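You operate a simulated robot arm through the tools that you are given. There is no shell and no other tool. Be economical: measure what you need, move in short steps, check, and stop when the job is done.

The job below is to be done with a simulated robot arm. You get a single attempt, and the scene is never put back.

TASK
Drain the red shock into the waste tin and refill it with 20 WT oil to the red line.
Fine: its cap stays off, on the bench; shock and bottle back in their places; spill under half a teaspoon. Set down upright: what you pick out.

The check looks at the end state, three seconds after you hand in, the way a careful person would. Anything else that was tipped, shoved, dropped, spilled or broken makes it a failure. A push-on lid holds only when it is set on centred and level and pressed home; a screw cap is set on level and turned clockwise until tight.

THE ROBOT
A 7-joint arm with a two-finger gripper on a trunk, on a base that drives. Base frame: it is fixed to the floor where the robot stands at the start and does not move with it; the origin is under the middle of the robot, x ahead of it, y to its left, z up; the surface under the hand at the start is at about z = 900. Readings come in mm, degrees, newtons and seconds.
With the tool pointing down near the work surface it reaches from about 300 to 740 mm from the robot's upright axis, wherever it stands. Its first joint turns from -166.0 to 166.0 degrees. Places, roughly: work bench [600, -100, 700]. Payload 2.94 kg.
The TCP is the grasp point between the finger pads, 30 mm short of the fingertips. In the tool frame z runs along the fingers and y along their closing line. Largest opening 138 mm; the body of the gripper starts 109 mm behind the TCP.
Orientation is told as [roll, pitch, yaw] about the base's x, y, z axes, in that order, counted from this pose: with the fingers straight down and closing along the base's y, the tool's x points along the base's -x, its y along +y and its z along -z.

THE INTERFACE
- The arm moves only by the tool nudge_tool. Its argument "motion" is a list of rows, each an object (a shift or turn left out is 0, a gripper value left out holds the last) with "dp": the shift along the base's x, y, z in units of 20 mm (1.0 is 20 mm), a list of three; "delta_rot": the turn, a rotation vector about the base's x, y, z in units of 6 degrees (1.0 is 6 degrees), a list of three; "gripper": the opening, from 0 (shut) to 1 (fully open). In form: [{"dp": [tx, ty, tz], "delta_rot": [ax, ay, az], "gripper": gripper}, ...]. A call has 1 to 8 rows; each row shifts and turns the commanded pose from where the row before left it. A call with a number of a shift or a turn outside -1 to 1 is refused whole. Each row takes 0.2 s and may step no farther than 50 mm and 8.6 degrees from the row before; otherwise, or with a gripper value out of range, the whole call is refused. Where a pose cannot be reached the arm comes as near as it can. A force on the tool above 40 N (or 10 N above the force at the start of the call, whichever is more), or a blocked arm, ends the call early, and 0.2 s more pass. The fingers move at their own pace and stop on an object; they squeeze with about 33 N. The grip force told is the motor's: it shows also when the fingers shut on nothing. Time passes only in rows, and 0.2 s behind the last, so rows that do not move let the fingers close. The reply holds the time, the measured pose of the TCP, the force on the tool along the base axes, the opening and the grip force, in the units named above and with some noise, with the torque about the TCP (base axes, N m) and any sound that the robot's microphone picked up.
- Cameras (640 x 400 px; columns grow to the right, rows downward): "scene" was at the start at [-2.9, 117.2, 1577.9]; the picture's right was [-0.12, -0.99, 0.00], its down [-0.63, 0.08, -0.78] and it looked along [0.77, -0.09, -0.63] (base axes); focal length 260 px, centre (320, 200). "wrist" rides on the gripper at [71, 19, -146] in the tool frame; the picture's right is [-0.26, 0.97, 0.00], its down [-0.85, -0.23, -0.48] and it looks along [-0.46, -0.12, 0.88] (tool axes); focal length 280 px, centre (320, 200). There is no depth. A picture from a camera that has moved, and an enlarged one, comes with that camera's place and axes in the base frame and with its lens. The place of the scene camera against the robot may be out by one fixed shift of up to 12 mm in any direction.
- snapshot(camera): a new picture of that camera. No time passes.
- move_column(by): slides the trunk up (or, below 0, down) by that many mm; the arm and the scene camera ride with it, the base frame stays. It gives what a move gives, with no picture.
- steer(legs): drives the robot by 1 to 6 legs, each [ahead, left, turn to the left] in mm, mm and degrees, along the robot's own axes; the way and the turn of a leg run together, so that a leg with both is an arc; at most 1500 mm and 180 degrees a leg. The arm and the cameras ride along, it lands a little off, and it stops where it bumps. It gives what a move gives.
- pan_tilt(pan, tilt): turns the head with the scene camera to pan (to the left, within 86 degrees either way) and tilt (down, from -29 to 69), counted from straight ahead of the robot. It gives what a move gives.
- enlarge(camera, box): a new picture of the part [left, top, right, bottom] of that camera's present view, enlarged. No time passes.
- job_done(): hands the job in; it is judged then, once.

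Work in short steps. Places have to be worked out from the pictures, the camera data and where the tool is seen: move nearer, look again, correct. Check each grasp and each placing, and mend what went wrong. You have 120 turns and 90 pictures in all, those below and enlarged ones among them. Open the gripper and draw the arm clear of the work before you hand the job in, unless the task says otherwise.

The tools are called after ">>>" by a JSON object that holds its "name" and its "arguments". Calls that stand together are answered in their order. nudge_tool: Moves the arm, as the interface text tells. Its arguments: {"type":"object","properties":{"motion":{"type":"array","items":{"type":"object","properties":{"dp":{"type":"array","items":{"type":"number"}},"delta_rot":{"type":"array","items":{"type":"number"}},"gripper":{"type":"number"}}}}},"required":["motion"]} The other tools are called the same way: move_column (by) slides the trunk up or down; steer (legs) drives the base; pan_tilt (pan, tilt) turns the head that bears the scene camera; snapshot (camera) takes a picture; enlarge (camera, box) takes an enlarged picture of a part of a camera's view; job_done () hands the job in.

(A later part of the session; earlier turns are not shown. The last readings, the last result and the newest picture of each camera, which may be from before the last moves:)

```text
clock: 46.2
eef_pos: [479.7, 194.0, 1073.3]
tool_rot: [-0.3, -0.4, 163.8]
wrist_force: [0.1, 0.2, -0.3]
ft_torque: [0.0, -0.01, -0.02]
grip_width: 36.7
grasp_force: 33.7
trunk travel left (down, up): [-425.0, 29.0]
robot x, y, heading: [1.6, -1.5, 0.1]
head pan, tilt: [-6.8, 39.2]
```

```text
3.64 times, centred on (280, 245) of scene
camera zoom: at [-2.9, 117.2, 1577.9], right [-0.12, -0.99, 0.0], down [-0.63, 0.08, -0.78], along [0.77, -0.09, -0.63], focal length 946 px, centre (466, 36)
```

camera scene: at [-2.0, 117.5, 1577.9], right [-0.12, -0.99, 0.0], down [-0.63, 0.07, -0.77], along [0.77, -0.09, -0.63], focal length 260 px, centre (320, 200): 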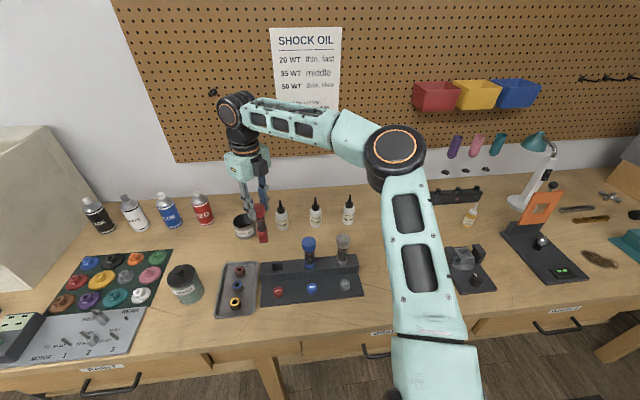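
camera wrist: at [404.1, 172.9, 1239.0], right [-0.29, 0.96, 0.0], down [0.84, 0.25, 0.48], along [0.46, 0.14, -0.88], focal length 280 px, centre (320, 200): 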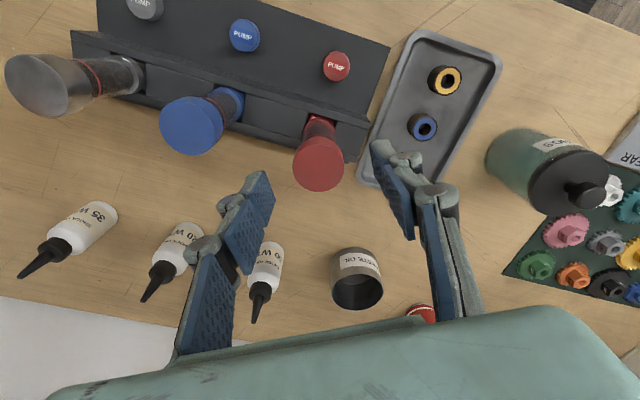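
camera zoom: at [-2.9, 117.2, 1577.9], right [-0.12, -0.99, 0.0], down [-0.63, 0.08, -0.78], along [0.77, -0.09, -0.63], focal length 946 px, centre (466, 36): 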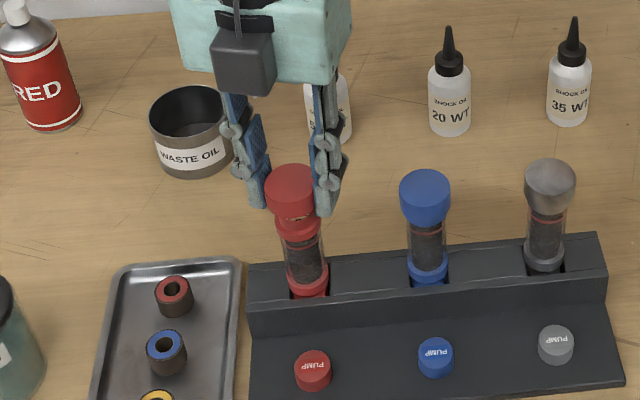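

The cap is free this time, shock stays. I lift it clear and carry it toward (592, 236).

>>> {"name": "nudge_tool", "arguments": {"motion": [{"dp": [0, 0, 0.8]}, {"dp": [0, 0, 0.8]}, {"dp": [1, 0.4, 0]}, {"dp": [1, 0.4, 0]}, {"dp": [1, 0.4, 0]}, {"dp": [1, 0.4, 0]}, {"dp": [1, 0.4, 0]}, {"dp": [0.6, 0.1, 0]}]}}

>>> {"name": "snapshot", "arguments": {"camera": "scene"}}

>>> {"name": "snapshot", "arguments": {"camera": "wrist"}}

```text
clock: 48.0
eef_pos: [590.8, 236.1, 1106.0]
tool_rot: [0.0, -0.4, 163.9]
wrist_force: [-0.1, 0.5, 0.1]
ft_torque: [0.01, 0.0, -0.03]
grip_width: 36.9
grasp_force: 33.2
trunk travel left (down, up): [-425.0, 29.0]
robot x, y, heading: [3.5, 2.2, -0.3]
head pan, tilt: [-6.8, 39.2]
```

```text
54 pictures are left
camera scene: at [-2.8, 117.3, 1577.9], right [-0.12, -0.99, 0.0], down [-0.63, 0.08, -0.78], along [0.77, -0.09, -0.63], focal length 260 px, centre (320, 200)
```

scene: 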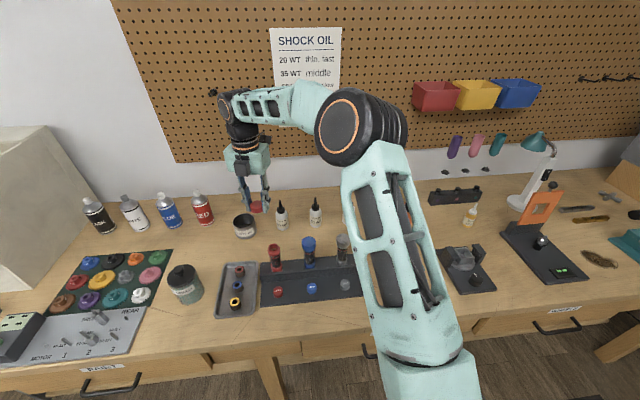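

```text
53 pictures are left
camera wrist: at [653.1, 197.2, 1251.5], right [-0.52, -0.85, 0.0], down [-0.75, 0.45, 0.48], along [-0.41, 0.25, -0.88], focal length 280 px, centre (320, 200)
```

wrist: 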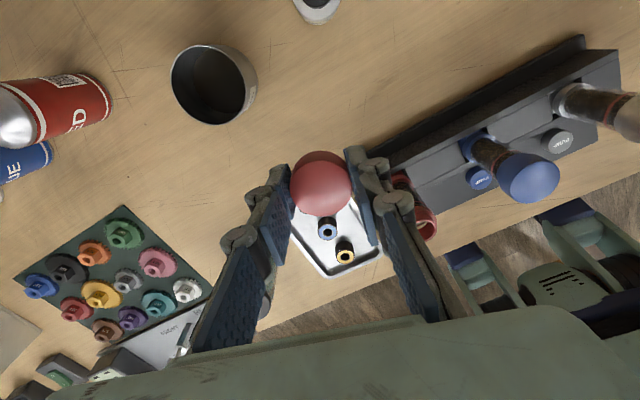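

Cap only is held, above clear bench. I lower it to just above the surface.

>>> {"name": "nudge_tool", "arguments": {"motion": [{"dp": [0, 0, -1]}, {"dp": [0, 0, -1]}, {"dp": [0, 0, -1]}, {"dp": [0, 0, -1]}, {"dp": [0, 0, -1]}, {"dp": [0, 0, -1]}, {"dp": [0, 0, -1]}, {"dp": [0, 0, -0.6]}]}}

>>> {"name": "nudge_tool", "arguments": {"motion": [{"dp": [0, 0, -0.15]}, {"dp": [0, 0, -0.15]}, {"dp": [0, 0, -0.15]}, {}]}}

>>> {"name": "enlarge", "arguments": {"camera": "scene", "box": [220, 170, 320, 260]}}

```text
clock: 49.8
eef_pos: [590.8, 236.3, 955.0]
tool_rot: [-0.1, -0.3, 163.9]
wrist_force: [-0.5, -0.1, -0.5]
ft_torque: [0.03, 0.0, 0.05]
grip_width: 36.5
grasp_force: 32.8
trunk travel left (down, up): [-425.0, 29.0]
robot x, y, heading: [0.6, 1.6, -0.0]
head pan, tilt: [-6.8, 39.2]
```

```text
clock: 50.8
eef_pos: [591.6, 236.4, 944.9]
tool_rot: [-0.3, -0.3, 163.9]
wrist_force: [0.2, 0.7, -0.1]
ft_torque: [0.0, 0.0, -0.01]
grip_width: 36.9
grasp_force: 32.8
trunk travel left (down, up): [-425.0, 29.0]
robot x, y, heading: [-1.3, 1.4, -0.2]
head pan, tilt: [-6.8, 39.2]
```

```text
4.44 times, centred on (270, 215) of scene
camera zoom: at [-2.9, 117.2, 1577.9], right [-0.12, -0.99, 0.0], down [-0.63, 0.08, -0.78], along [0.77, -0.09, -0.63], focal length 1156 px, centre (542, 133)
```

zoom: 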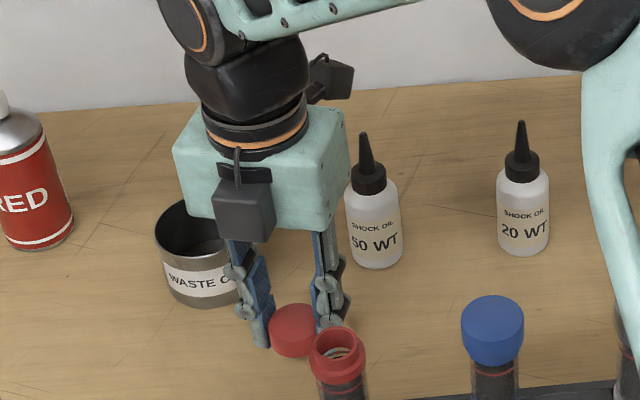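

Close to the bench; I lower in small steps until contact shows.

>>> {"name": "nudge_tool", "arguments": {"motion": [{"dp": [0, 0, -0.1]}, {"dp": [0, 0, -0.1]}, {"dp": [0, 0, -0.1]}, {}]}}

>>> {"name": "nudge_tool", "arguments": {"motion": [{"dp": [0, 0, -0.1]}, {"dp": [0, 0, -0.1]}, {"dp": [0, 0, -0.05]}, {}]}}

```text
clock: 51.8
eef_pos: [590.8, 236.1, 938.6]
tool_rot: [-0.1, -0.3, 163.9]
wrist_force: [1.0, 0.6, -1.2]
ft_torque: [0.04, 0.01, 0.02]
grip_width: 36.5
grasp_force: 32.9
trunk travel left (down, up): [-425.0, 29.0]
robot x, y, heading: [1.5, -3.4, -0.1]
head pan, tilt: [-6.8, 39.2]
```

```text
clock: 52.8
eef_pos: [591.5, 236.1, 933.7]
tool_rot: [0.0, -0.3, 163.9]
wrist_force: [-0.5, -0.3, 1.0]
ft_torque: [0.0, 0.01, -0.02]
grip_width: 36.7
grasp_force: 32.5
trunk travel left (down, up): [-425.0, 29.0]
robot x, y, heading: [0.5, -4.1, -0.2]
head pan, tilt: [-6.8, 39.2]
```

Within a few mm of the bench; one more mm and release, then rise.

>>> {"name": "nudge_tool", "arguments": {"motion": [{"dp": [0, 0, -0.1]}, {"gripper": 0.32}, {"gripper": 0.38}, {"gripper": 0.42}, {}, {"dp": [0, 0, 0.8]}, {"dp": [0, 0, 1]}, {"dp": [0, 0, 1]}]}}

>>> {"name": "nudge_tool", "arguments": {"motion": [{"dp": [0, 0, 1]}, {"dp": [0, 0, 1]}, {"dp": [0, 0, 1]}, {"dp": [0, 0, 1]}, {"dp": [0, 0, 1]}, {"dp": [0, 0, 1]}, {"dp": [0, 0, 1]}, {"dp": [0, 0, 1]}]}}

>>> {"name": "snapshot", "arguments": {"camera": "wrist"}}

>>> {"name": "enlarge", "arguments": {"camera": "scene", "box": [210, 180, 380, 310]}}

```text
clock: 54.6
eef_pos: [591.0, 236.6, 989.1]
tool_rot: [-0.1, -0.3, 164.0]
wrist_force: [-0.2, 0.2, -0.1]
ft_torque: [0.01, 0.01, 0.0]
grip_width: 57.9
grasp_force: 0.0
trunk travel left (down, up): [-425.0, 29.0]
robot x, y, heading: [0.3, -1.3, -0.0]
head pan, tilt: [-6.8, 39.2]
```

```text
clock: 56.4
eef_pos: [590.8, 236.3, 1149.7]
tool_rot: [-0.2, -0.4, 164.0]
wrist_force: [0.5, -1.0, 0.3]
ft_torque: [0.02, 0.02, 0.04]
grip_width: 58.2
grasp_force: 0.2
trunk travel left (down, up): [-425.0, 29.0]
robot x, y, heading: [-4.4, -1.5, 0.1]
head pan, tilt: [-6.8, 39.2]
```

```text
51 pictures are left
camera wrist: at [653.0, 197.6, 1293.9], right [-0.52, -0.85, 0.0], down [-0.75, 0.45, 0.48], along [-0.41, 0.25, -0.88], focal length 280 px, centre (320, 200)
```

wrist: 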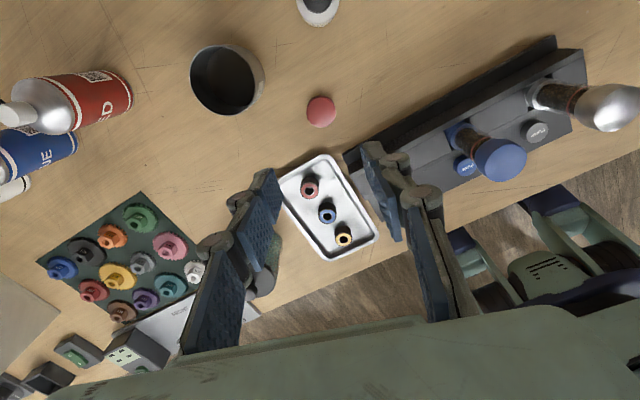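

```text
3.08 times, centred on (295, 245) of scene
camera zoom: at [-3.1, 117.2, 1577.9], right [-0.12, -0.99, 0.0], down [-0.63, 0.08, -0.78], along [0.77, -0.09, -0.63], focal length 800 px, centre (397, 62)
```

zoom: 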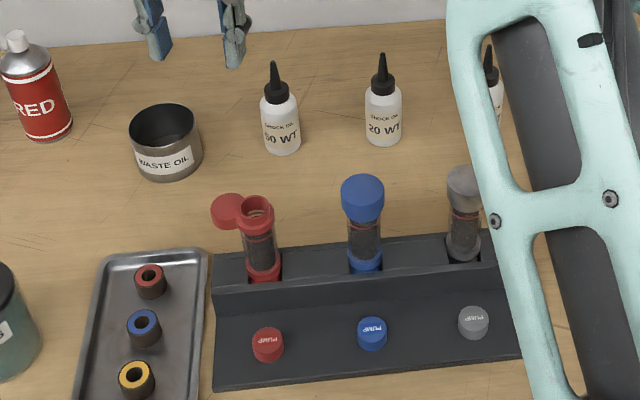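

Cap stands upright on the bench at (591, 236). Next I turn the hand horizontal (camera on top) for a side grip on the shock body, so it can be rolled to pour: first yaw to 180°, then pitch.

>>> {"name": "nudge_tool", "arguments": {"motion": [{"delta_rot": [0, 0, 0.9]}, {"delta_rot": [0, 0, 0.9]}, {"delta_rot": [0, 0, 0.88]}, {"delta_rot": [0, -1, 0]}, {"delta_rot": [0, -1, 0]}, {"delta_rot": [0, -1, 0]}, {"delta_rot": [0, -1, 0]}, {"delta_rot": [0, -1, 0]}]}}

>>> {"name": "steer", "arguments": {"legs": [[-150, 0, 0]]}}

>>> {"name": "nudge_tool", "arguments": {"motion": [{"delta_rot": [0, -1, 0]}, {"delta_rot": [0, -1, 0]}, {"delta_rot": [0, -1, 0]}, {"delta_rot": [0, -1, 0]}, {"delta_rot": [0, -1, 0]}]}}

>>> {"name": "snapshot", "arguments": {"camera": "scene"}}

```text
clock: 58.2
eef_pos: [589.9, 236.3, 1148.1]
tool_rot: [-0.3, 29.7, 180.0]
wrist_force: [-0.8, -0.5, 0.7]
ft_torque: [-0.01, 0.0, 0.03]
grip_width: 58.1
grasp_force: 0.1
trunk travel left (down, up): [-425.0, 29.0]
robot x, y, heading: [-0.6, -1.0, 0.1]
head pan, tilt: [-6.8, 39.2]
```

```text
clock: 59.6
eef_pos: [440.4, 236.8, 1148.2]
tool_rot: [-0.3, 29.7, -180.0]
wrist_force: [-1.2, 0.2, -0.3]
ft_torque: [0.02, 0.0, 0.02]
grip_width: 57.8
grasp_force: 0.0
trunk travel left (down, up): [-425.0, 29.0]
robot x, y, heading: [-147.4, 2.0, -0.0]
head pan, tilt: [-6.8, 39.2]
```

```text
clock: 60.8
eef_pos: [442.5, 237.4, 1147.4]
tool_rot: [0.0, 59.6, -179.8]
wrist_force: [-0.2, 0.7, 1.1]
ft_torque: [-0.02, -0.03, -0.03]
grip_width: 57.9
grasp_force: 0.1
trunk travel left (down, up): [-425.0, 29.0]
robot x, y, heading: [-149.3, -3.2, 0.1]
head pan, tilt: [-6.8, 39.2]
```

```text
49 pictures are left
camera scene: at [-152.4, 117.4, 1577.9], right [-0.12, -0.99, 0.0], down [-0.63, 0.07, -0.78], along [0.77, -0.09, -0.63], focal length 260 px, centre (320, 200)
```

scene: 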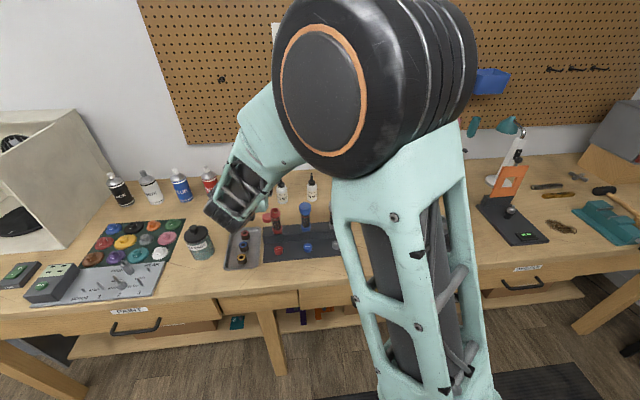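

Pitch at 60° so far. I finish to 90° while shifting to x≈405, y≈194, in front of the red shock, still high.

>>> {"name": "nudge_tool", "arguments": {"motion": [{"dp": [-0.3, -0.43, 0], "delta_rot": [0, -1, 0]}, {"dp": [-0.3, -0.43, 0], "delta_rot": [0, -1, 0]}, {"dp": [-0.4, -0.43, 0], "delta_rot": [0, -1, 0]}, {"dp": [-0.4, -0.43, 0], "delta_rot": [0, -1, 0]}, {"dp": [-0.4, -0.43, 0], "delta_rot": [0, -1, 0]}, {}]}}

>>> {"name": "snapshot", "arguments": {"camera": "wrist"}}

>>> {"name": "snapshot", "arguments": {"camera": "scene"}}

```text
clock: 62.2
eef_pos: [405.1, 192.9, 1148.2]
tool_rot: [3.7, 89.8, -175.9]
wrist_force: [-0.4, -0.2, -0.7]
ft_torque: [0.02, 0.0, 0.03]
grip_width: 57.9
grasp_force: 0.1
trunk travel left (down, up): [-425.0, 29.0]
robot x, y, heading: [-147.9, 1.8, 0.1]
head pan, tilt: [-6.8, 39.2]
```

```text
48 pictures are left
camera wrist: at [258.6, 174.3, 1219.9], right [0.0, -0.97, -0.26], down [-0.48, 0.23, -0.85], along [0.88, 0.13, -0.46], focal length 280 px, centre (320, 200)
```

wrist: 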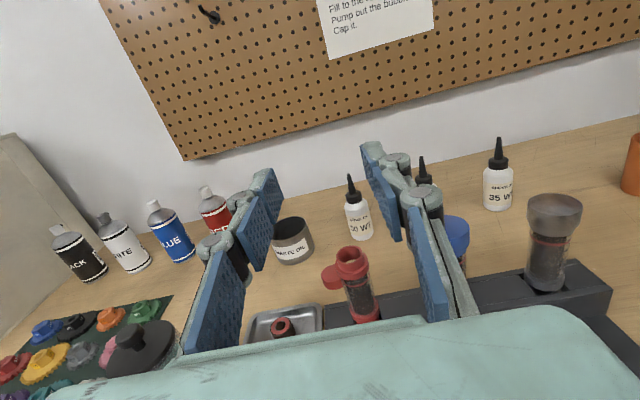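

```text
47 pictures are left
camera scene: at [-152.6, 117.1, 1577.9], right [-0.12, -0.99, 0.0], down [-0.63, 0.07, -0.78], along [0.77, -0.09, -0.63], focal length 260 px, centre (320, 200)
```

scene: 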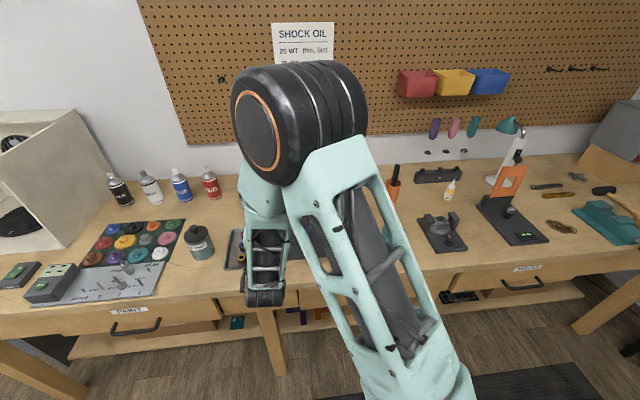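

Horizontal pose reached; shock mouth computes to (476, 194, 1032). I lower in front of it.

>>> {"name": "nudge_tool", "arguments": {"motion": [{"dp": [0, 0, -1]}, {"dp": [0, 0, -1]}, {"dp": [0, 0, -1]}, {"dp": [0, 0, -1]}, {"dp": [0, 0, -1]}, {"dp": [0, 0, -1]}, {"dp": [0, 0, -1]}, {"dp": [0, 0, -0.8]}]}}

>>> {"name": "snapshot", "arguments": {"camera": "wrist"}}

>>> {"name": "enlarge", "arguments": {"camera": "scene", "box": [200, 180, 360, 320]}}

```text
clock: 64.0
eef_pos: [405.0, 193.8, 991.5]
tool_rot: [3.7, 89.7, -176.2]
wrist_force: [-0.3, 0.1, -0.4]
ft_torque: [-0.01, 0.0, 0.0]
grip_width: 58.0
grasp_force: 0.0
trunk travel left (down, up): [-425.0, 29.0]
robot x, y, heading: [-148.9, -1.2, 0.1]
head pan, tilt: [-6.8, 39.2]
```

```text
46 pictures are left
camera wrist: at [258.6, 174.1, 1064.1], right [0.0, -0.97, -0.26], down [-0.48, 0.23, -0.85], along [0.88, 0.13, -0.46], focal length 280 px, centre (320, 200)
```

wrist: 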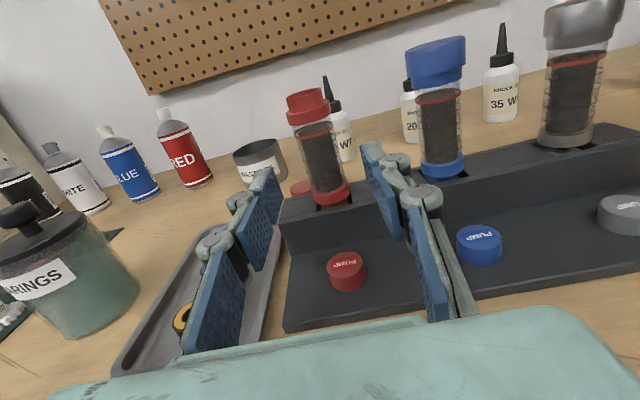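

```text
2.86 times, centred on (280, 250) of scene
camera zoom: at [-152.4, 117.3, 1577.9], right [-0.12, -0.99, 0.0], down [-0.63, 0.07, -0.78], along [0.77, -0.09, -0.63], focal length 743 px, centre (434, 57)
```

zoom: 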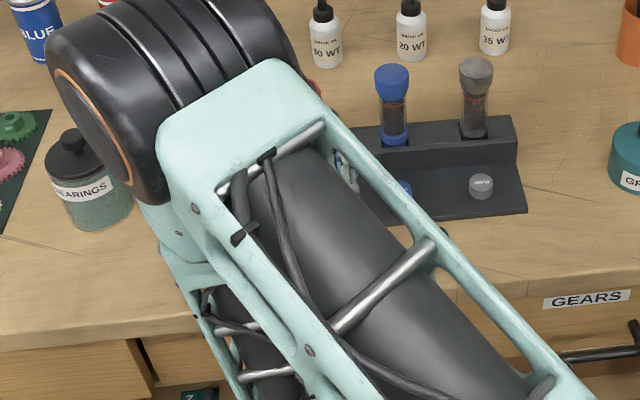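

Shock body is centred ahead of the TCP; I go forward 74 mm around the body, just below the red line.

>>> {"name": "nudge_tool", "arguments": {"motion": [{"dp": [0, 0, -0.2]}, {"dp": [0.9, 0, 0]}, {"dp": [0.9, 0, 0]}, {"dp": [0.9, 0, 0]}, {"dp": [0.9, 0, 0]}, {}]}}

>>> {"name": "snapshot", "arguments": {"camera": "wrist"}}

```text
clock: 65.4
eef_pos: [477.7, 192.7, 987.2]
tool_rot: [5.8, 89.8, -174.0]
wrist_force: [-0.6, -0.6, 0.2]
ft_torque: [-0.01, -0.01, -0.03]
grip_width: 57.9
grasp_force: 0.1
trunk travel left (down, up): [-425.0, 29.0]
robot x, y, heading: [-148.0, 6.3, -0.1]
head pan, tilt: [-6.8, 39.2]
```

```text
44 pictures are left
camera wrist: at [330.8, 174.2, 1059.6], right [0.0, -0.97, -0.26], down [-0.48, 0.23, -0.85], along [0.88, 0.13, -0.46], focal length 280 px, centre (320, 200)
```

wrist: 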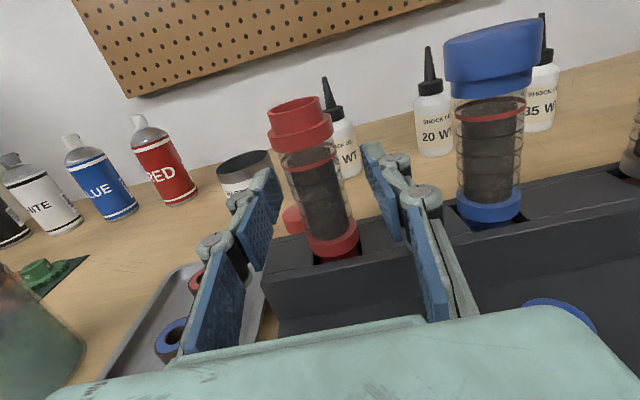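

The body is centred in the pads, below the red line. I close.

>>> {"name": "nudge_tool", "arguments": {"motion": [{"gripper": 0.3}, {"gripper": 0.1}, {}, {}]}}

>>> {"name": "snapshot", "arguments": {"camera": "wrist"}}

```text
clock: 66.4
eef_pos: [477.1, 194.7, 987.9]
tool_rot: [5.6, 89.7, -174.2]
wrist_force: [0.3, 0.0, 0.5]
ft_torque: [0.01, -0.06, 0.02]
grip_width: 30.2
grasp_force: 32.3
trunk travel left (down, up): [-425.0, 29.0]
robot x, y, heading: [-148.8, -3.8, 0.0]
head pan, tilt: [-6.8, 39.2]
```

```text
43 pictures are left
camera wrist: at [330.6, 174.1, 1059.7], right [0.0, -0.97, -0.26], down [-0.48, 0.23, -0.85], along [0.88, 0.13, -0.46], focal length 280 px, centre (320, 200)
```

wrist: 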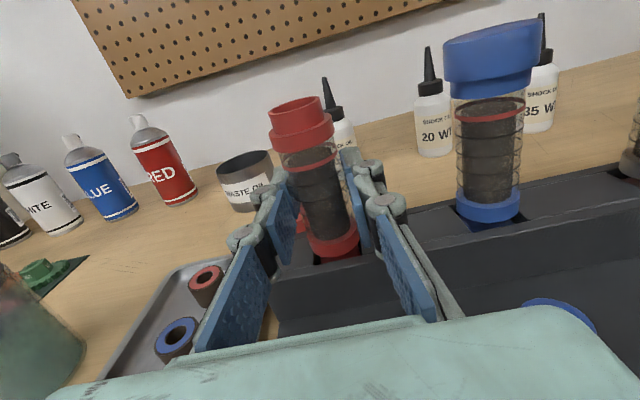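

Gripped at 30 mm. I lift straight up 80 mm and look.

>>> {"name": "nudge_tool", "arguments": {"motion": [{"dp": [0, 0, 0.4]}, {"dp": [0, 0, 0.7]}, {"dp": [0, 0, 0.8]}, {"dp": [0, 0, 0.8]}, {"dp": [0, 0, 0.8]}, {"dp": [0, 0, 0.5]}]}}

>>> {"name": "nudge_tool", "arguments": {"motion": [{"dp": [0.8, 0.6, 0]}, {"dp": [0.8, 0.6, 0]}, {"dp": [0.8, 0.6, 0]}, {"dp": [0.8, 0.6, 0]}, {"dp": [0.8, 0.6, 0]}, {"dp": [0.8, 0.6, 0]}, {"dp": [0.8, 0.6, 0]}, {}]}}

>>> {"name": "snapshot", "arguments": {"camera": "wrist"}}

>>> {"name": "snapshot", "arguments": {"camera": "scene"}}

```text
clock: 67.8
eef_pos: [477.5, 194.1, 1068.9]
tool_rot: [9.3, 89.7, -170.6]
wrist_force: [0.0, 0.0, -0.7]
ft_torque: [0.01, 0.01, -0.04]
grip_width: 30.5
grasp_force: 32.7
trunk travel left (down, up): [-425.0, 29.0]
robot x, y, heading: [-147.4, -1.2, 0.0]
head pan, tilt: [-6.8, 39.2]
```

```text
clock: 69.6
eef_pos: [588.4, 277.9, 1067.5]
tool_rot: [9.4, 89.7, -170.5]
wrist_force: [0.1, 0.3, -2.6]
ft_torque: [-0.02, 0.0, -0.02]
grip_width: 30.4
grasp_force: 33.6
trunk travel left (down, up): [-425.0, 29.0]
robot x, y, heading: [-151.8, -0.2, -0.0]
head pan, tilt: [-6.8, 39.2]
```

```text
42 pictures are left
camera wrist: at [442.5, 258.2, 1139.3], right [0.0, -0.97, -0.26], down [-0.48, 0.23, -0.85], along [0.88, 0.13, -0.46], focal length 280 px, centre (320, 200)
```

wrist: 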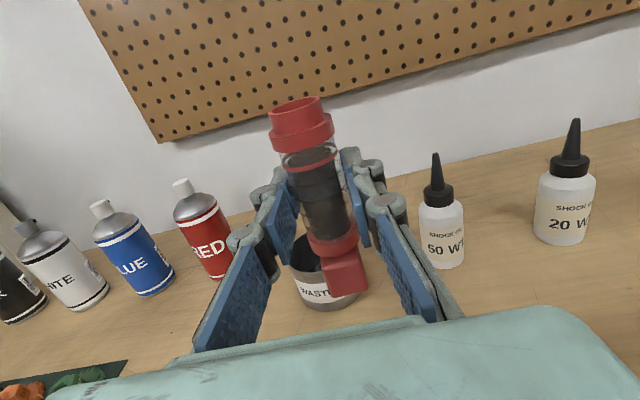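

```text
41 pictures are left
camera scene: at [-152.2, 117.2, 1577.9], right [-0.12, -0.99, 0.0], down [-0.63, 0.07, -0.78], along [0.77, -0.09, -0.63], focal length 260 px, centre (320, 200)
```

scene: 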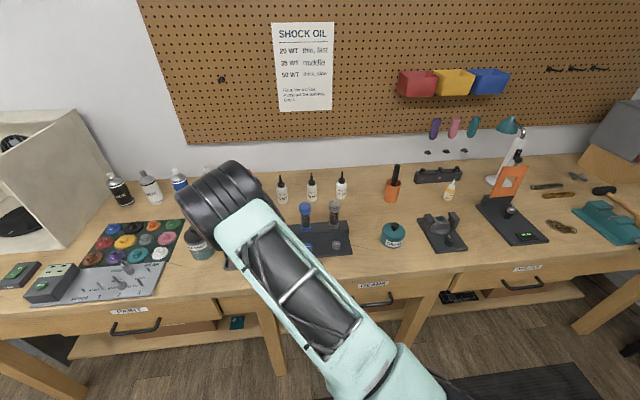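

Shock held level. The tin centre computes to about (676, 307). I move to (678, 348, 1040) so the mouth ends above the tin when rolled.

>>> {"name": "nudge_tool", "arguments": {"motion": [{"dp": [0.9, 0.7, -0.2]}, {"dp": [0.9, 0.7, -0.2]}, {"dp": [0.9, 0.7, -0.2]}, {"dp": [0.9, 0.7, -0.3]}, {"dp": [0.9, 0.7, -0.3]}, {}]}}

>>> {"name": "snapshot", "arguments": {"camera": "wrist"}}

```text
clock: 71.0
eef_pos: [677.9, 347.7, 1044.4]
tool_rot: [8.8, 89.7, -171.0]
wrist_force: [0.3, -0.3, -1.3]
ft_torque: [0.04, -0.01, -0.02]
grip_width: 30.3
grasp_force: 32.7
trunk travel left (down, up): [-425.0, 29.0]
robot x, y, heading: [-149.1, -0.2, 0.0]
head pan, tilt: [-6.8, 39.2]
```

```text
40 pictures are left
camera wrist: at [532.4, 328.6, 1115.5], right [0.0, -0.97, -0.26], down [-0.48, 0.23, -0.85], along [0.88, 0.13, -0.46], focal length 280 px, centre (320, 200)
```

wrist: 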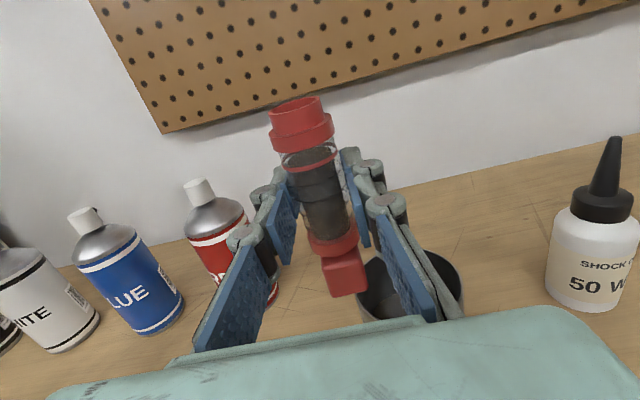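

Rim tangents put the tin centre nearer (686, 306). I shift x by +8 and start rolling the shock toward -y.

>>> {"name": "nudge_tool", "arguments": {"motion": [{"dp": [0.4, 0, -0.1], "delta_rot": [1, 0, 0]}, {"delta_rot": [1, 0, 0]}, {"delta_rot": [1, 0, 0]}, {"delta_rot": [1, 0, 0]}, {"delta_rot": [1, 0, 0]}, {"delta_rot": [1, 0, 0]}, {"delta_rot": [1, 0, 0]}]}}

>>> {"name": "snapshot", "arguments": {"camera": "wrist"}}

```text
clock: 72.6
eef_pos: [686.8, 348.6, 1041.4]
tool_rot: [-89.8, 47.9, 90.5]
wrist_force: [-0.2, 0.9, -2.2]
ft_torque: [-0.02, -0.04, 0.04]
grip_width: 30.5
grasp_force: 33.1
trunk travel left (down, up): [-425.0, 29.0]
robot x, y, heading: [-148.6, -0.4, 0.1]
head pan, tilt: [-6.8, 39.2]
```

```text
39 pictures are left
camera wrist: at [540.9, 285.5, 1081.7], right [0.0, -0.54, -0.84], down [-0.48, 0.74, -0.47], along [0.88, 0.41, -0.26], focal length 280 px, centre (320, 200)
```

wrist: 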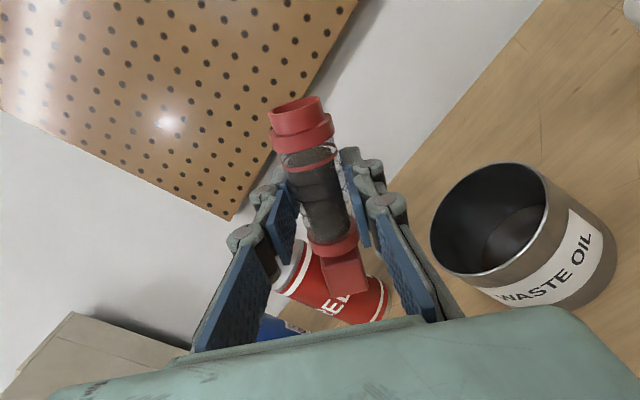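

Tin centre confirmed at (684, 307). I keep rolling slowly.

>>> {"name": "nudge_tool", "arguments": {"motion": [{"delta_rot": [0.8, 0, 0]}, {"delta_rot": [0.8, 0, 0]}, {"delta_rot": [0.8, 0, 0]}, {"delta_rot": [0.8, 0, 0]}, {"delta_rot": [0.8, 0, 0]}, {"delta_rot": [0.8, 0, 0]}, {"delta_rot": [0.8, 0, 0]}, {"delta_rot": [0.8, 0, 0]}]}}

>>> {"name": "snapshot", "arguments": {"camera": "wrist"}}

```text
clock: 74.4
eef_pos: [686.4, 346.3, 1041.7]
tool_rot: [-90.1, 9.6, 90.2]
wrist_force: [-0.4, -0.3, -1.9]
ft_torque: [-0.05, 0.03, -0.01]
grip_width: 30.7
grasp_force: 32.8
trunk travel left (down, up): [-425.0, 29.0]
robot x, y, heading: [-150.9, -2.7, -0.1]
head pan, tilt: [-6.8, 39.2]
```

```text
38 pictures are left
camera wrist: at [540.9, 273.9, 1034.3], right [0.0, 0.1, -1.0], down [-0.48, 0.87, 0.09], along [0.88, 0.48, 0.05], focal length 280 px, centre (320, 200)
```

wrist: 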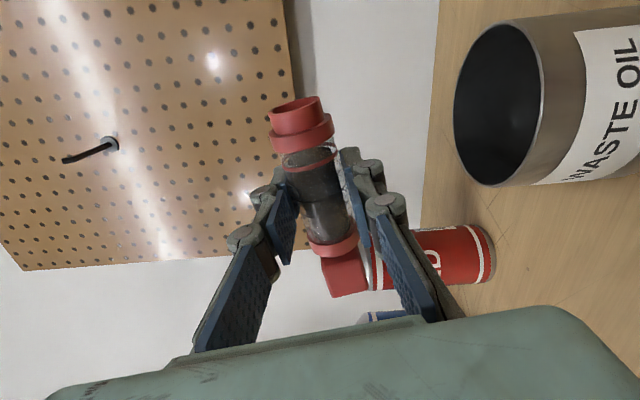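

At 80° the mouth lines up with the tin opening (same row). I roll on to about 135° and let it drain.

>>> {"name": "nudge_tool", "arguments": {"motion": [{"delta_rot": [1, 0, 0]}, {"delta_rot": [1, 0, 0]}, {"delta_rot": [1, 0, 0]}, {"delta_rot": [1, 0, 0]}, {"delta_rot": [1, 0, 0]}, {"delta_rot": [1, 0, 0]}, {"delta_rot": [1, 0, 0]}, {"delta_rot": [1, 0, 0]}]}}

>>> {"name": "snapshot", "arguments": {"camera": "wrist"}}

```text
clock: 76.2
eef_pos: [687.2, 348.4, 1042.2]
tool_rot: [-90.5, -38.5, 90.5]
wrist_force: [-0.1, 0.4, -2.3]
ft_torque: [0.0, 0.01, 0.02]
grip_width: 30.5
grasp_force: 33.2
trunk travel left (down, up): [-425.0, 29.0]
robot x, y, heading: [-149.4, 3.1, 0.0]
head pan, tilt: [-6.8, 39.2]
```

```text
37 pictures are left
camera wrist: at [541.0, 304.6, 981.7], right [0.0, 0.81, -0.59], down [-0.48, 0.52, 0.71], along [0.88, 0.28, 0.39], focal length 280 px, centre (320, 200)
```

wrist: 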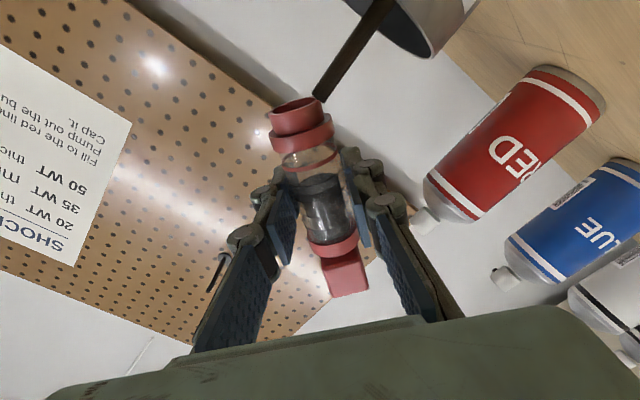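

A clean stream falls into the tin. I hold and let it run.

>>> {"name": "nudge_tool", "arguments": {"motion": [{}, {}, {}, {}, {}, {}, {}, {}]}}

>>> {"name": "nudge_tool", "arguments": {"motion": [{}, {}, {}, {}, {}, {}, {}, {}]}}

>>> {"name": "snapshot", "arguments": {"camera": "wrist"}}

```text
clock: 78.0
eef_pos: [688.8, 348.0, 1041.6]
tool_rot: [-90.4, -38.4, 90.4]
wrist_force: [-0.4, -0.9, -1.6]
ft_torque: [-0.05, -0.02, 0.03]
grip_width: 30.4
grasp_force: 32.8
trunk travel left (down, up): [-425.0, 29.0]
robot x, y, heading: [-147.9, 1.8, 0.4]
head pan, tilt: [-6.8, 39.2]
```

```text
clock: 79.8
eef_pos: [687.2, 347.4, 1041.6]
tool_rot: [-90.3, -38.4, 90.4]
wrist_force: [-0.6, -0.8, -1.3]
ft_torque: [-0.05, -0.01, 0.02]
grip_width: 30.3
grasp_force: 33.5
trunk travel left (down, up): [-425.0, 29.0]
robot x, y, heading: [-150.8, 0.8, -0.0]
head pan, tilt: [-6.8, 39.2]
```

```text
36 pictures are left
camera wrist: at [541.0, 304.3, 981.8], right [0.0, 0.8, -0.59], down [-0.48, 0.52, 0.7], along [0.88, 0.28, 0.39], focal length 280 px, centre (320, 200)
```

wrist: 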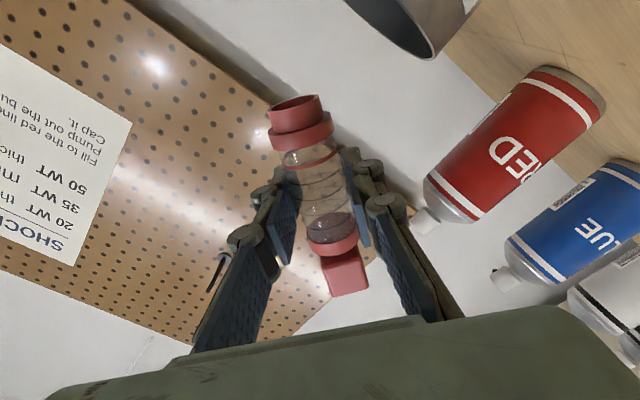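

The stream stopped with a rest still inside; I roll on to about 164° while shifting so the mouth stays above the tin.

>>> {"name": "nudge_tool", "arguments": {"motion": [{"dp": [0, -0.25, 0.1], "delta_rot": [1, 0, 0]}, {"dp": [0, -0.25, 0.1], "delta_rot": [1, 0, 0]}, {"dp": [0, -0.25, 0.1], "delta_rot": [1, 0, 0]}, {"dp": [0, -0.3, 0.1], "delta_rot": [1, 0, 0]}, {"dp": [0, -0.3, 0.1], "delta_rot": [1, 0, 0]}, {"dp": [0, -0.3, 0.1], "delta_rot": [1, 0, 0]}, {}, {}]}}

>>> {"name": "nudge_tool", "arguments": {"motion": [{}, {}, {}, {}, {}, {}, {}, {}]}}

>>> {"name": "snapshot", "arguments": {"camera": "wrist"}}

```text
clock: 81.6
eef_pos: [688.5, 314.4, 1053.3]
tool_rot: [-91.2, -74.4, 91.0]
wrist_force: [-0.3, 1.1, -3.4]
ft_torque: [0.0, -0.02, 0.04]
grip_width: 30.7
grasp_force: 33.0
trunk travel left (down, up): [-425.0, 29.0]
robot x, y, heading: [-153.0, 2.8, 0.1]
head pan, tilt: [-6.8, 39.2]
```

```text
clock: 83.4
eef_pos: [687.9, 314.5, 1053.4]
tool_rot: [-91.2, -74.4, 91.1]
wrist_force: [0.0, 0.3, -1.8]
ft_torque: [0.0, 0.0, -0.01]
grip_width: 30.5
grasp_force: 33.6
trunk travel left (down, up): [-425.0, 29.0]
robot x, y, heading: [-149.5, -1.9, 0.0]
head pan, tilt: [-6.8, 39.2]
```

```text
35 pictures are left
camera wrist: at [541.1, 314.8, 979.7], right [0.0, 1.0, -0.01], down [-0.48, 0.01, 0.88], along [0.88, 0.0, 0.48], focal length 280 px, centre (320, 200)
```

wrist: 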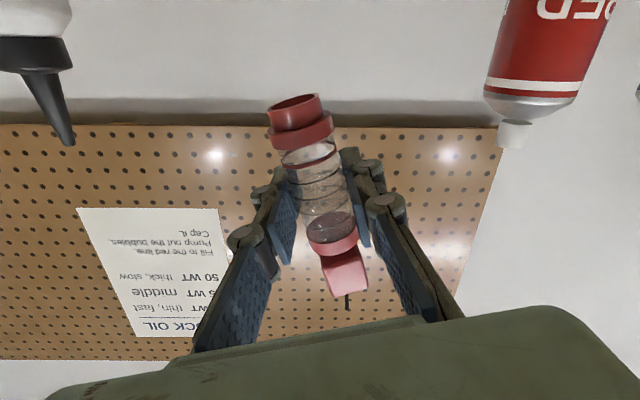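

I look closely at what's left in the tube.

>>> {"name": "enlarge", "arguments": {"camera": "wrist", "box": [260, 85, 380, 305]}}

```text
1.82 times, centred on (320, 195) of wrist
camera zoom: at [541.1, 314.8, 979.7], right [0.0, 1.0, -0.01], down [-0.48, 0.01, 0.88], along [0.88, 0.0, 0.48], focal length 510 px, centre (320, 209)
```

zoom: 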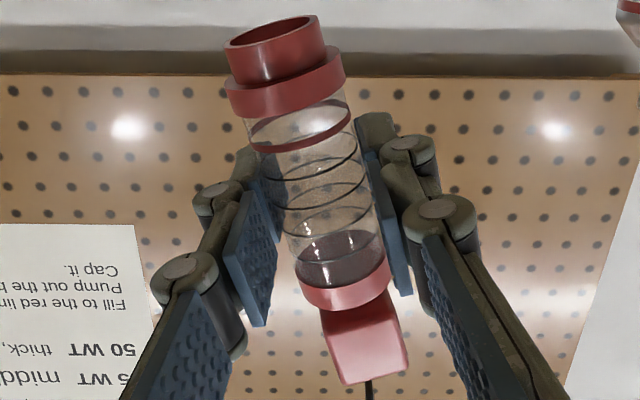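

Almost empty; only a dark floor remains. I wait longer to see if it still shrinks.

>>> {"name": "nudge_tool", "arguments": {"motion": [{"delta_rot": [1, 0, 0], "dp": [0, -0.3, 0]}, {"delta_rot": [1, 0, 0], "dp": [0, -0.2, 0]}, {}, {}, {}, {}, {}, {}]}}

>>> {"name": "nudge_tool", "arguments": {"motion": [{}, {}, {}, {}, {}, {}, {}, {}]}}

>>> {"name": "nudge_tool", "arguments": {"motion": [{}, {}, {}, {}, {}, {}, {}, {}]}}

>>> {"name": "enlarge", "arguments": {"camera": "wrist", "box": [260, 85, 380, 305]}}

```text
clock: 85.2
eef_pos: [686.4, 305.4, 1053.8]
tool_rot: [-94.5, -86.2, 94.3]
wrist_force: [-0.2, -0.4, -1.9]
ft_torque: [0.0, -0.01, -0.03]
grip_width: 30.2
grasp_force: 32.9
trunk travel left (down, up): [-425.0, 29.0]
robot x, y, heading: [-146.7, -3.7, -0.1]
head pan, tilt: [-6.8, 39.2]
```

```text
clock: 87.0
eef_pos: [687.9, 304.9, 1054.8]
tool_rot: [-94.5, -86.2, 94.3]
wrist_force: [0.0, -0.1, -2.6]
ft_torque: [0.01, 0.02, -0.01]
grip_width: 30.4
grasp_force: 33.0
trunk travel left (down, up): [-425.0, 29.0]
robot x, y, heading: [-146.0, -2.4, 0.2]
head pan, tilt: [-6.8, 39.2]
```

```text
clock: 88.8
eef_pos: [686.8, 304.4, 1053.2]
tool_rot: [-94.6, -86.3, 94.5]
wrist_force: [-0.3, 0.8, -1.5]
ft_torque: [0.0, 0.01, -0.02]
grip_width: 30.4
grasp_force: 33.3
trunk travel left (down, up): [-425.0, 29.0]
robot x, y, heading: [-149.5, 0.0, 0.2]
head pan, tilt: [-6.8, 39.2]
```

```text
1.82 times, centred on (320, 195) of wrist
camera zoom: at [541.0, 320.2, 980.8], right [0.0, 0.98, 0.2], down [-0.48, -0.17, 0.86], along [0.88, -0.1, 0.47], focal length 510 px, centre (320, 209)
```

zoom: 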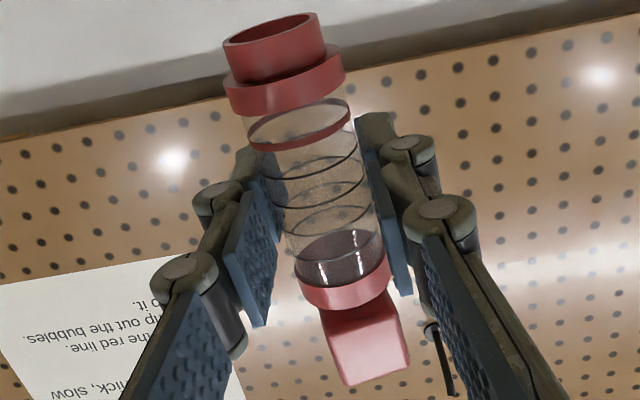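

Unchanged, so it's drained. I roll the shock back upright over the tin, then head back toward the stand.

>>> {"name": "nudge_tool", "arguments": {"motion": [{"delta_rot": [-1, 0, 0], "dp": [0, 0.4, 0]}, {"delta_rot": [-1, 0, 0], "dp": [0, 0.4, 0]}, {"delta_rot": [-1, 0, 0], "dp": [0, 0.4, 0]}, {"delta_rot": [-1, 0, 0], "dp": [0, 0.4, 0]}, {"delta_rot": [-1, 0, 0], "dp": [0, 0.4, 0]}, {"delta_rot": [-1, 0, 0], "dp": [0, 0.2, 0]}, {"delta_rot": [-1, 0, 0]}, {"delta_rot": [-1, 0, 0]}]}}

>>> {"name": "nudge_tool", "arguments": {"motion": [{"delta_rot": [-1, 0, 0]}, {"delta_rot": [-1, 0, 0]}, {"delta_rot": [-1, 0, 0]}, {"delta_rot": [-1, 0, 0]}, {"delta_rot": [-1, 0, 0]}, {"delta_rot": [-1, 0, 0]}, {"delta_rot": [-1, 0, 0]}, {"delta_rot": [-1, 0, 0]}]}}

>>> {"name": "nudge_tool", "arguments": {"motion": [{"delta_rot": [-1, 0, 0]}, {"delta_rot": [-1, 0, 0]}, {"delta_rot": [-1, 0, 0]}, {"delta_rot": [-1, 0, 0]}, {"delta_rot": [-1, 0, 0]}, {"delta_rot": [-1, 0, 0], "dp": [0, 0, 0.2]}, {"delta_rot": [-1, 0, 0], "dp": [0, 0, 0.2]}, {"delta_rot": [-1, 0, 0], "dp": [0, 0, 0.3]}]}}

>>> {"name": "nudge_tool", "arguments": {"motion": [{"delta_rot": [-1, 0, 0]}, {"delta_rot": [-1, 0, 0]}, {"delta_rot": [-1, 0, 0]}, {"delta_rot": [-1, 0, 0]}, {"delta_rot": [-1, 0, 0]}, {"delta_rot": [-0.4, 0, 0]}]}}

>>> {"name": "snapshot", "arguments": {"camera": "wrist"}}

```text
clock: 90.6
eef_pos: [686.7, 348.5, 1054.3]
tool_rot: [-90.4, -38.2, 90.4]
wrist_force: [0.5, -0.6, -2.2]
ft_torque: [-0.05, 0.05, 0.01]
grip_width: 30.3
grasp_force: 33.0
trunk travel left (down, up): [-425.0, 29.0]
robot x, y, heading: [-147.4, -0.5, 0.2]
head pan, tilt: [-6.8, 39.2]
```

```text
clock: 92.4
eef_pos: [687.7, 350.2, 1053.5]
tool_rot: [-90.1, 9.8, 90.2]
wrist_force: [-0.1, -0.8, -1.0]
ft_torque: [-0.04, -0.02, 0.0]
grip_width: 30.3
grasp_force: 33.3
trunk travel left (down, up): [-425.0, 29.0]
robot x, y, heading: [-148.6, -1.8, 0.1]
head pan, tilt: [-6.8, 39.2]
```

```text
clock: 94.2
eef_pos: [686.2, 349.2, 1067.6]
tool_rot: [-89.7, 57.8, 90.5]
wrist_force: [0.5, 0.3, -2.5]
ft_torque: [0.02, -0.02, -0.03]
grip_width: 30.1
grasp_force: 33.1
trunk travel left (down, up): [-425.0, 29.0]
robot x, y, heading: [-147.8, -1.5, 0.0]
head pan, tilt: [-6.8, 39.2]
```

```text
clock: 95.6
eef_pos: [687.3, 349.0, 1068.1]
tool_rot: [24.3, 89.7, -155.5]
wrist_force: [0.0, -0.7, -1.5]
ft_torque: [0.02, 0.02, -0.01]
grip_width: 30.0
grasp_force: 33.4
trunk travel left (down, up): [-425.0, 29.0]
robot x, y, heading: [-147.2, -3.3, -0.0]
head pan, tilt: [-6.8, 39.2]
```

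```text
32 pictures are left
camera wrist: at [540.8, 329.7, 1139.6], right [0.0, -0.97, -0.26], down [-0.48, 0.23, -0.85], along [0.88, 0.13, -0.46], focal length 280 px, centre (320, 200)
```

wrist: 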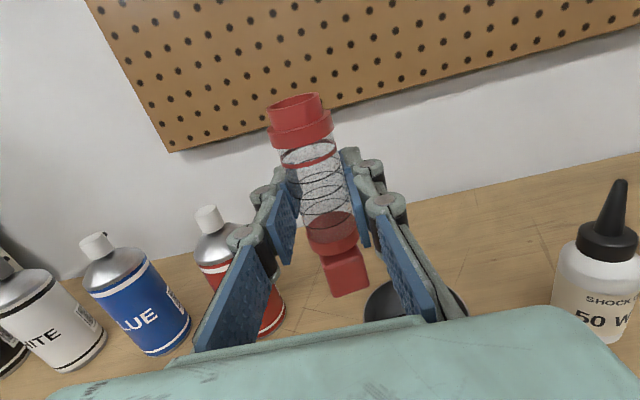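

Empty and upright again. I carry it back over its socket: dx −209.5, dy −155.

>>> {"name": "nudge_tool", "arguments": {"motion": [{"dp": [-0.95, -0.7, 0]}, {"dp": [-0.95, -0.7, 0]}, {"dp": [-0.95, -0.7, 0]}, {"dp": [-0.95, -0.7, 0]}, {"dp": [-0.95, -0.7, 0]}, {"dp": [-0.95, -0.7, 0]}, {"dp": [-0.95, -0.7, 0]}, {"dp": [-0.95, -0.7, 0]}]}}

>>> {"name": "nudge_tool", "arguments": {"motion": [{"dp": [-0.95, -0.7, 0]}, {"dp": [-0.95, -0.7, 0]}, {"dp": [-0.95, -0.7, 0]}, {}, {}]}}

>>> {"name": "snapshot", "arguments": {"camera": "wrist"}}

```text
clock: 97.4
eef_pos: [536.0, 237.2, 1068.3]
tool_rot: [5.9, 89.7, -173.8]
wrist_force: [0.0, 0.2, -2.5]
ft_torque: [-0.02, 0.01, 0.03]
grip_width: 30.4
grasp_force: 33.0
trunk travel left (down, up): [-425.0, 29.0]
robot x, y, heading: [-148.2, 1.9, 0.4]
head pan, tilt: [-6.8, 39.2]
```

```text
clock: 98.6
eef_pos: [478.1, 194.8, 1066.7]
tool_rot: [5.6, 89.7, -174.3]
wrist_force: [-0.2, -0.7, -2.0]
ft_torque: [-0.02, 0.02, 0.0]
grip_width: 30.4
grasp_force: 33.0
trunk travel left (down, up): [-425.0, 29.0]
robot x, y, heading: [-148.3, 0.8, 0.0]
head pan, tilt: [-6.8, 39.2]
```

```text
31 pictures are left
camera wrist: at [331.8, 175.3, 1139.4], right [0.0, -0.97, -0.26], down [-0.48, 0.23, -0.85], along [0.88, 0.13, -0.46], focal length 280 px, centre (320, 200)
```

wrist: 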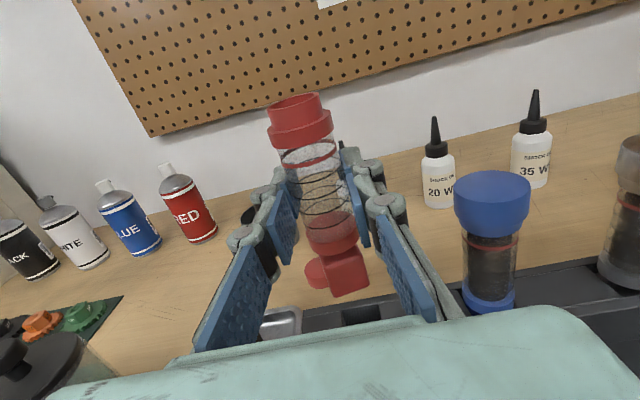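

The camera pose shows the hand 1.1 mm off in x and y relative to the grip pose; I correct and lower in.

>>> {"name": "nudge_tool", "arguments": {"motion": [{"dp": [-0.055, -0.058, -0.5]}, {"dp": [0, 0, -0.8]}, {"dp": [0, 0, -0.6]}, {"dp": [0, 0, -0.5]}, {"dp": [0, 0, -0.4]}, {"dp": [0, 0, -0.4]}, {"dp": [0, 0, -0.4]}, {}]}}

>>> {"name": "snapshot", "arguments": {"camera": "wrist"}}

```text
clock: 100.4
eef_pos: [476.5, 193.6, 993.0]
tool_rot: [10.0, 89.4, -169.8]
wrist_force: [-1.1, 0.4, -7.7]
ft_torque: [0.12, 0.29, -0.12]
grip_width: 30.5
grasp_force: 33.2
trunk travel left (down, up): [-425.0, 29.0]
robot x, y, heading: [-150.1, 0.5, 0.1]
head pan, tilt: [-6.8, 39.2]
```

```text
30 pictures are left
camera wrist: at [330.6, 174.0, 1065.4], right [0.0, -0.97, -0.26], down [-0.49, 0.23, -0.84], along [0.87, 0.13, -0.47], focal length 280 px, centre (320, 200)
```

wrist: 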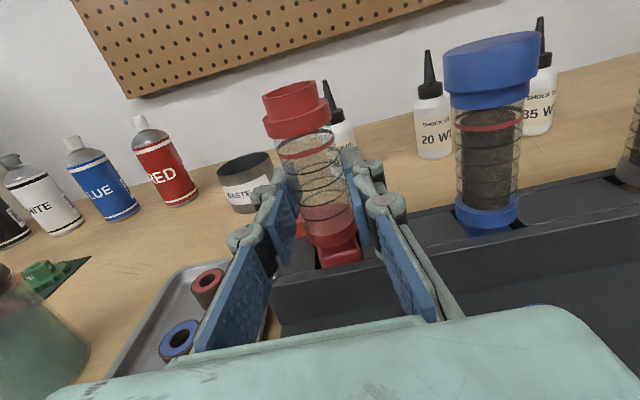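

The shock was pushed up in the grip: the foot is catching on the socket rim. I look closely.

>>> {"name": "enlarge", "arguments": {"camera": "wrist", "box": [240, 70, 440, 290]}}

```text
1.82 times, centred on (340, 180) of wrist
camera zoom: at [330.6, 174.0, 1065.4], right [0.0, -0.97, -0.26], down [-0.49, 0.23, -0.84], along [0.87, 0.13, -0.47], focal length 510 px, centre (284, 236)
```

zoom: 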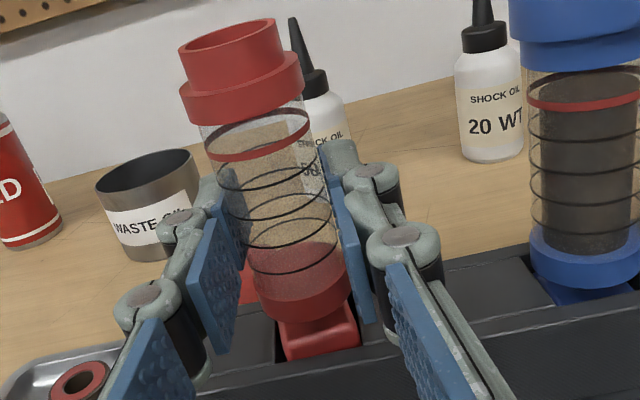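

The foot is resting on the front rim of the slot. I raise 30 mm and check the tilt in the grip.

>>> {"name": "nudge_tool", "arguments": {"motion": [{"dp": [0, 0, 0.5]}, {"dp": [0, 0, 0.5]}, {"dp": [0, 0, 0.5]}, {}]}}

>>> {"name": "enlarge", "arguments": {"camera": "wrist", "box": [240, 70, 440, 290]}}

>>> {"name": "snapshot", "arguments": {"camera": "scene"}}

```text
clock: 101.4
eef_pos: [477.6, 194.3, 1025.8]
tool_rot: [6.6, 89.7, -173.2]
wrist_force: [0.0, 0.9, -2.6]
ft_torque: [0.01, 0.03, 0.01]
grip_width: 30.1
grasp_force: 33.1
trunk travel left (down, up): [-425.0, 29.0]
robot x, y, heading: [-147.5, 0.2, 0.4]
head pan, tilt: [-6.8, 39.2]
```

```text
1.82 times, centred on (340, 180) of wrist
camera zoom: at [330.8, 174.2, 1097.8], right [0.0, -0.97, -0.26], down [-0.48, 0.23, -0.85], along [0.88, 0.13, -0.46], focal length 510 px, centre (284, 236)
```

zoom: 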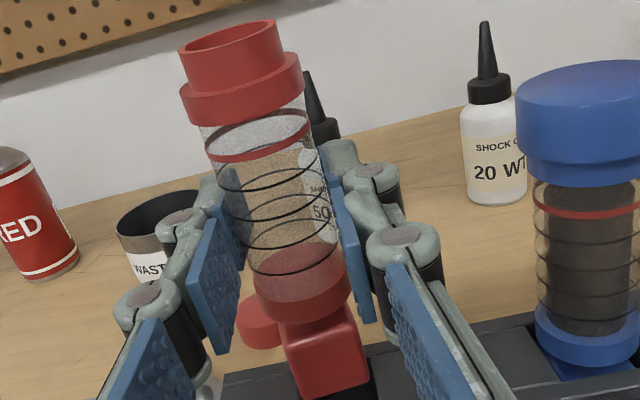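

```text
27 pictures are left
camera scene: at [-152.3, 117.2, 1577.9], right [-0.12, -0.99, 0.0], down [-0.63, 0.07, -0.78], along [0.77, -0.09, -0.63], focal length 260 px, centre (320, 200)
```

scene: 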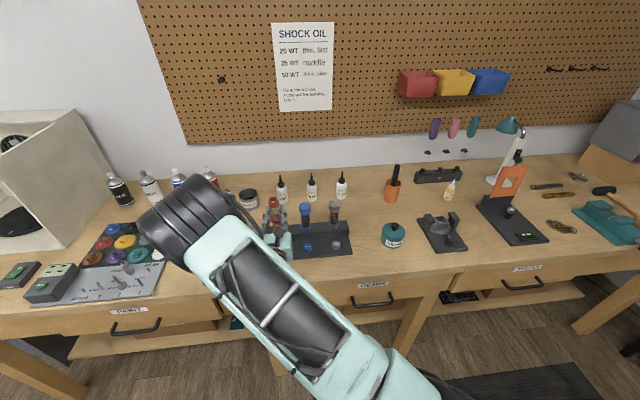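

The shock only slid up ~9 mm in the grip, not tilted. I shift +3 mm in x and lower 20 mm to test entry.

>>> {"name": "nudge_tool", "arguments": {"motion": [{"dp": [0.17, 0, 0]}, {"dp": [0, 0, -0.4]}, {"dp": [0, 0, -0.3]}, {"dp": [0, 0, -0.25]}, {}]}}

>>> {"name": "enlarge", "arguments": {"camera": "wrist", "box": [240, 70, 440, 290]}}

```text
clock: 102.6
eef_pos: [480.9, 192.8, 1011.6]
tool_rot: [-160.6, 89.8, 19.5]
wrist_force: [-0.7, 0.1, 21.5]
ft_torque: [-0.13, -0.32, -0.13]
grip_width: 30.4
grasp_force: 33.2
trunk travel left (down, up): [-425.0, 29.0]
robot x, y, heading: [-146.4, 2.1, 0.1]
head pan, tilt: [-6.8, 39.2]
```

```text
1.82 times, centred on (340, 180) of wrist
camera zoom: at [333.4, 173.3, 1081.9], right [0.0, -0.96, -0.26], down [-0.47, 0.23, -0.85], along [0.88, 0.13, -0.46], focal length 510 px, centre (284, 236)
```

zoom: 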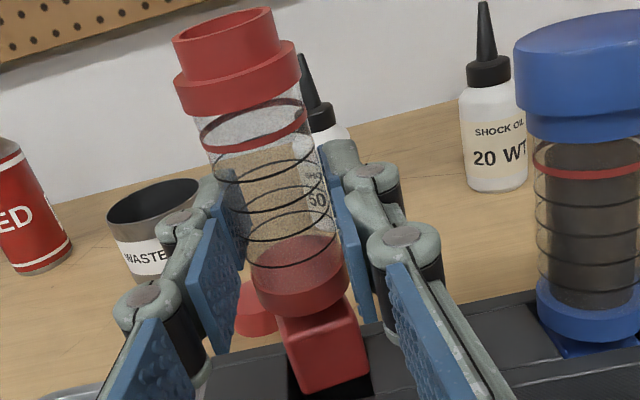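

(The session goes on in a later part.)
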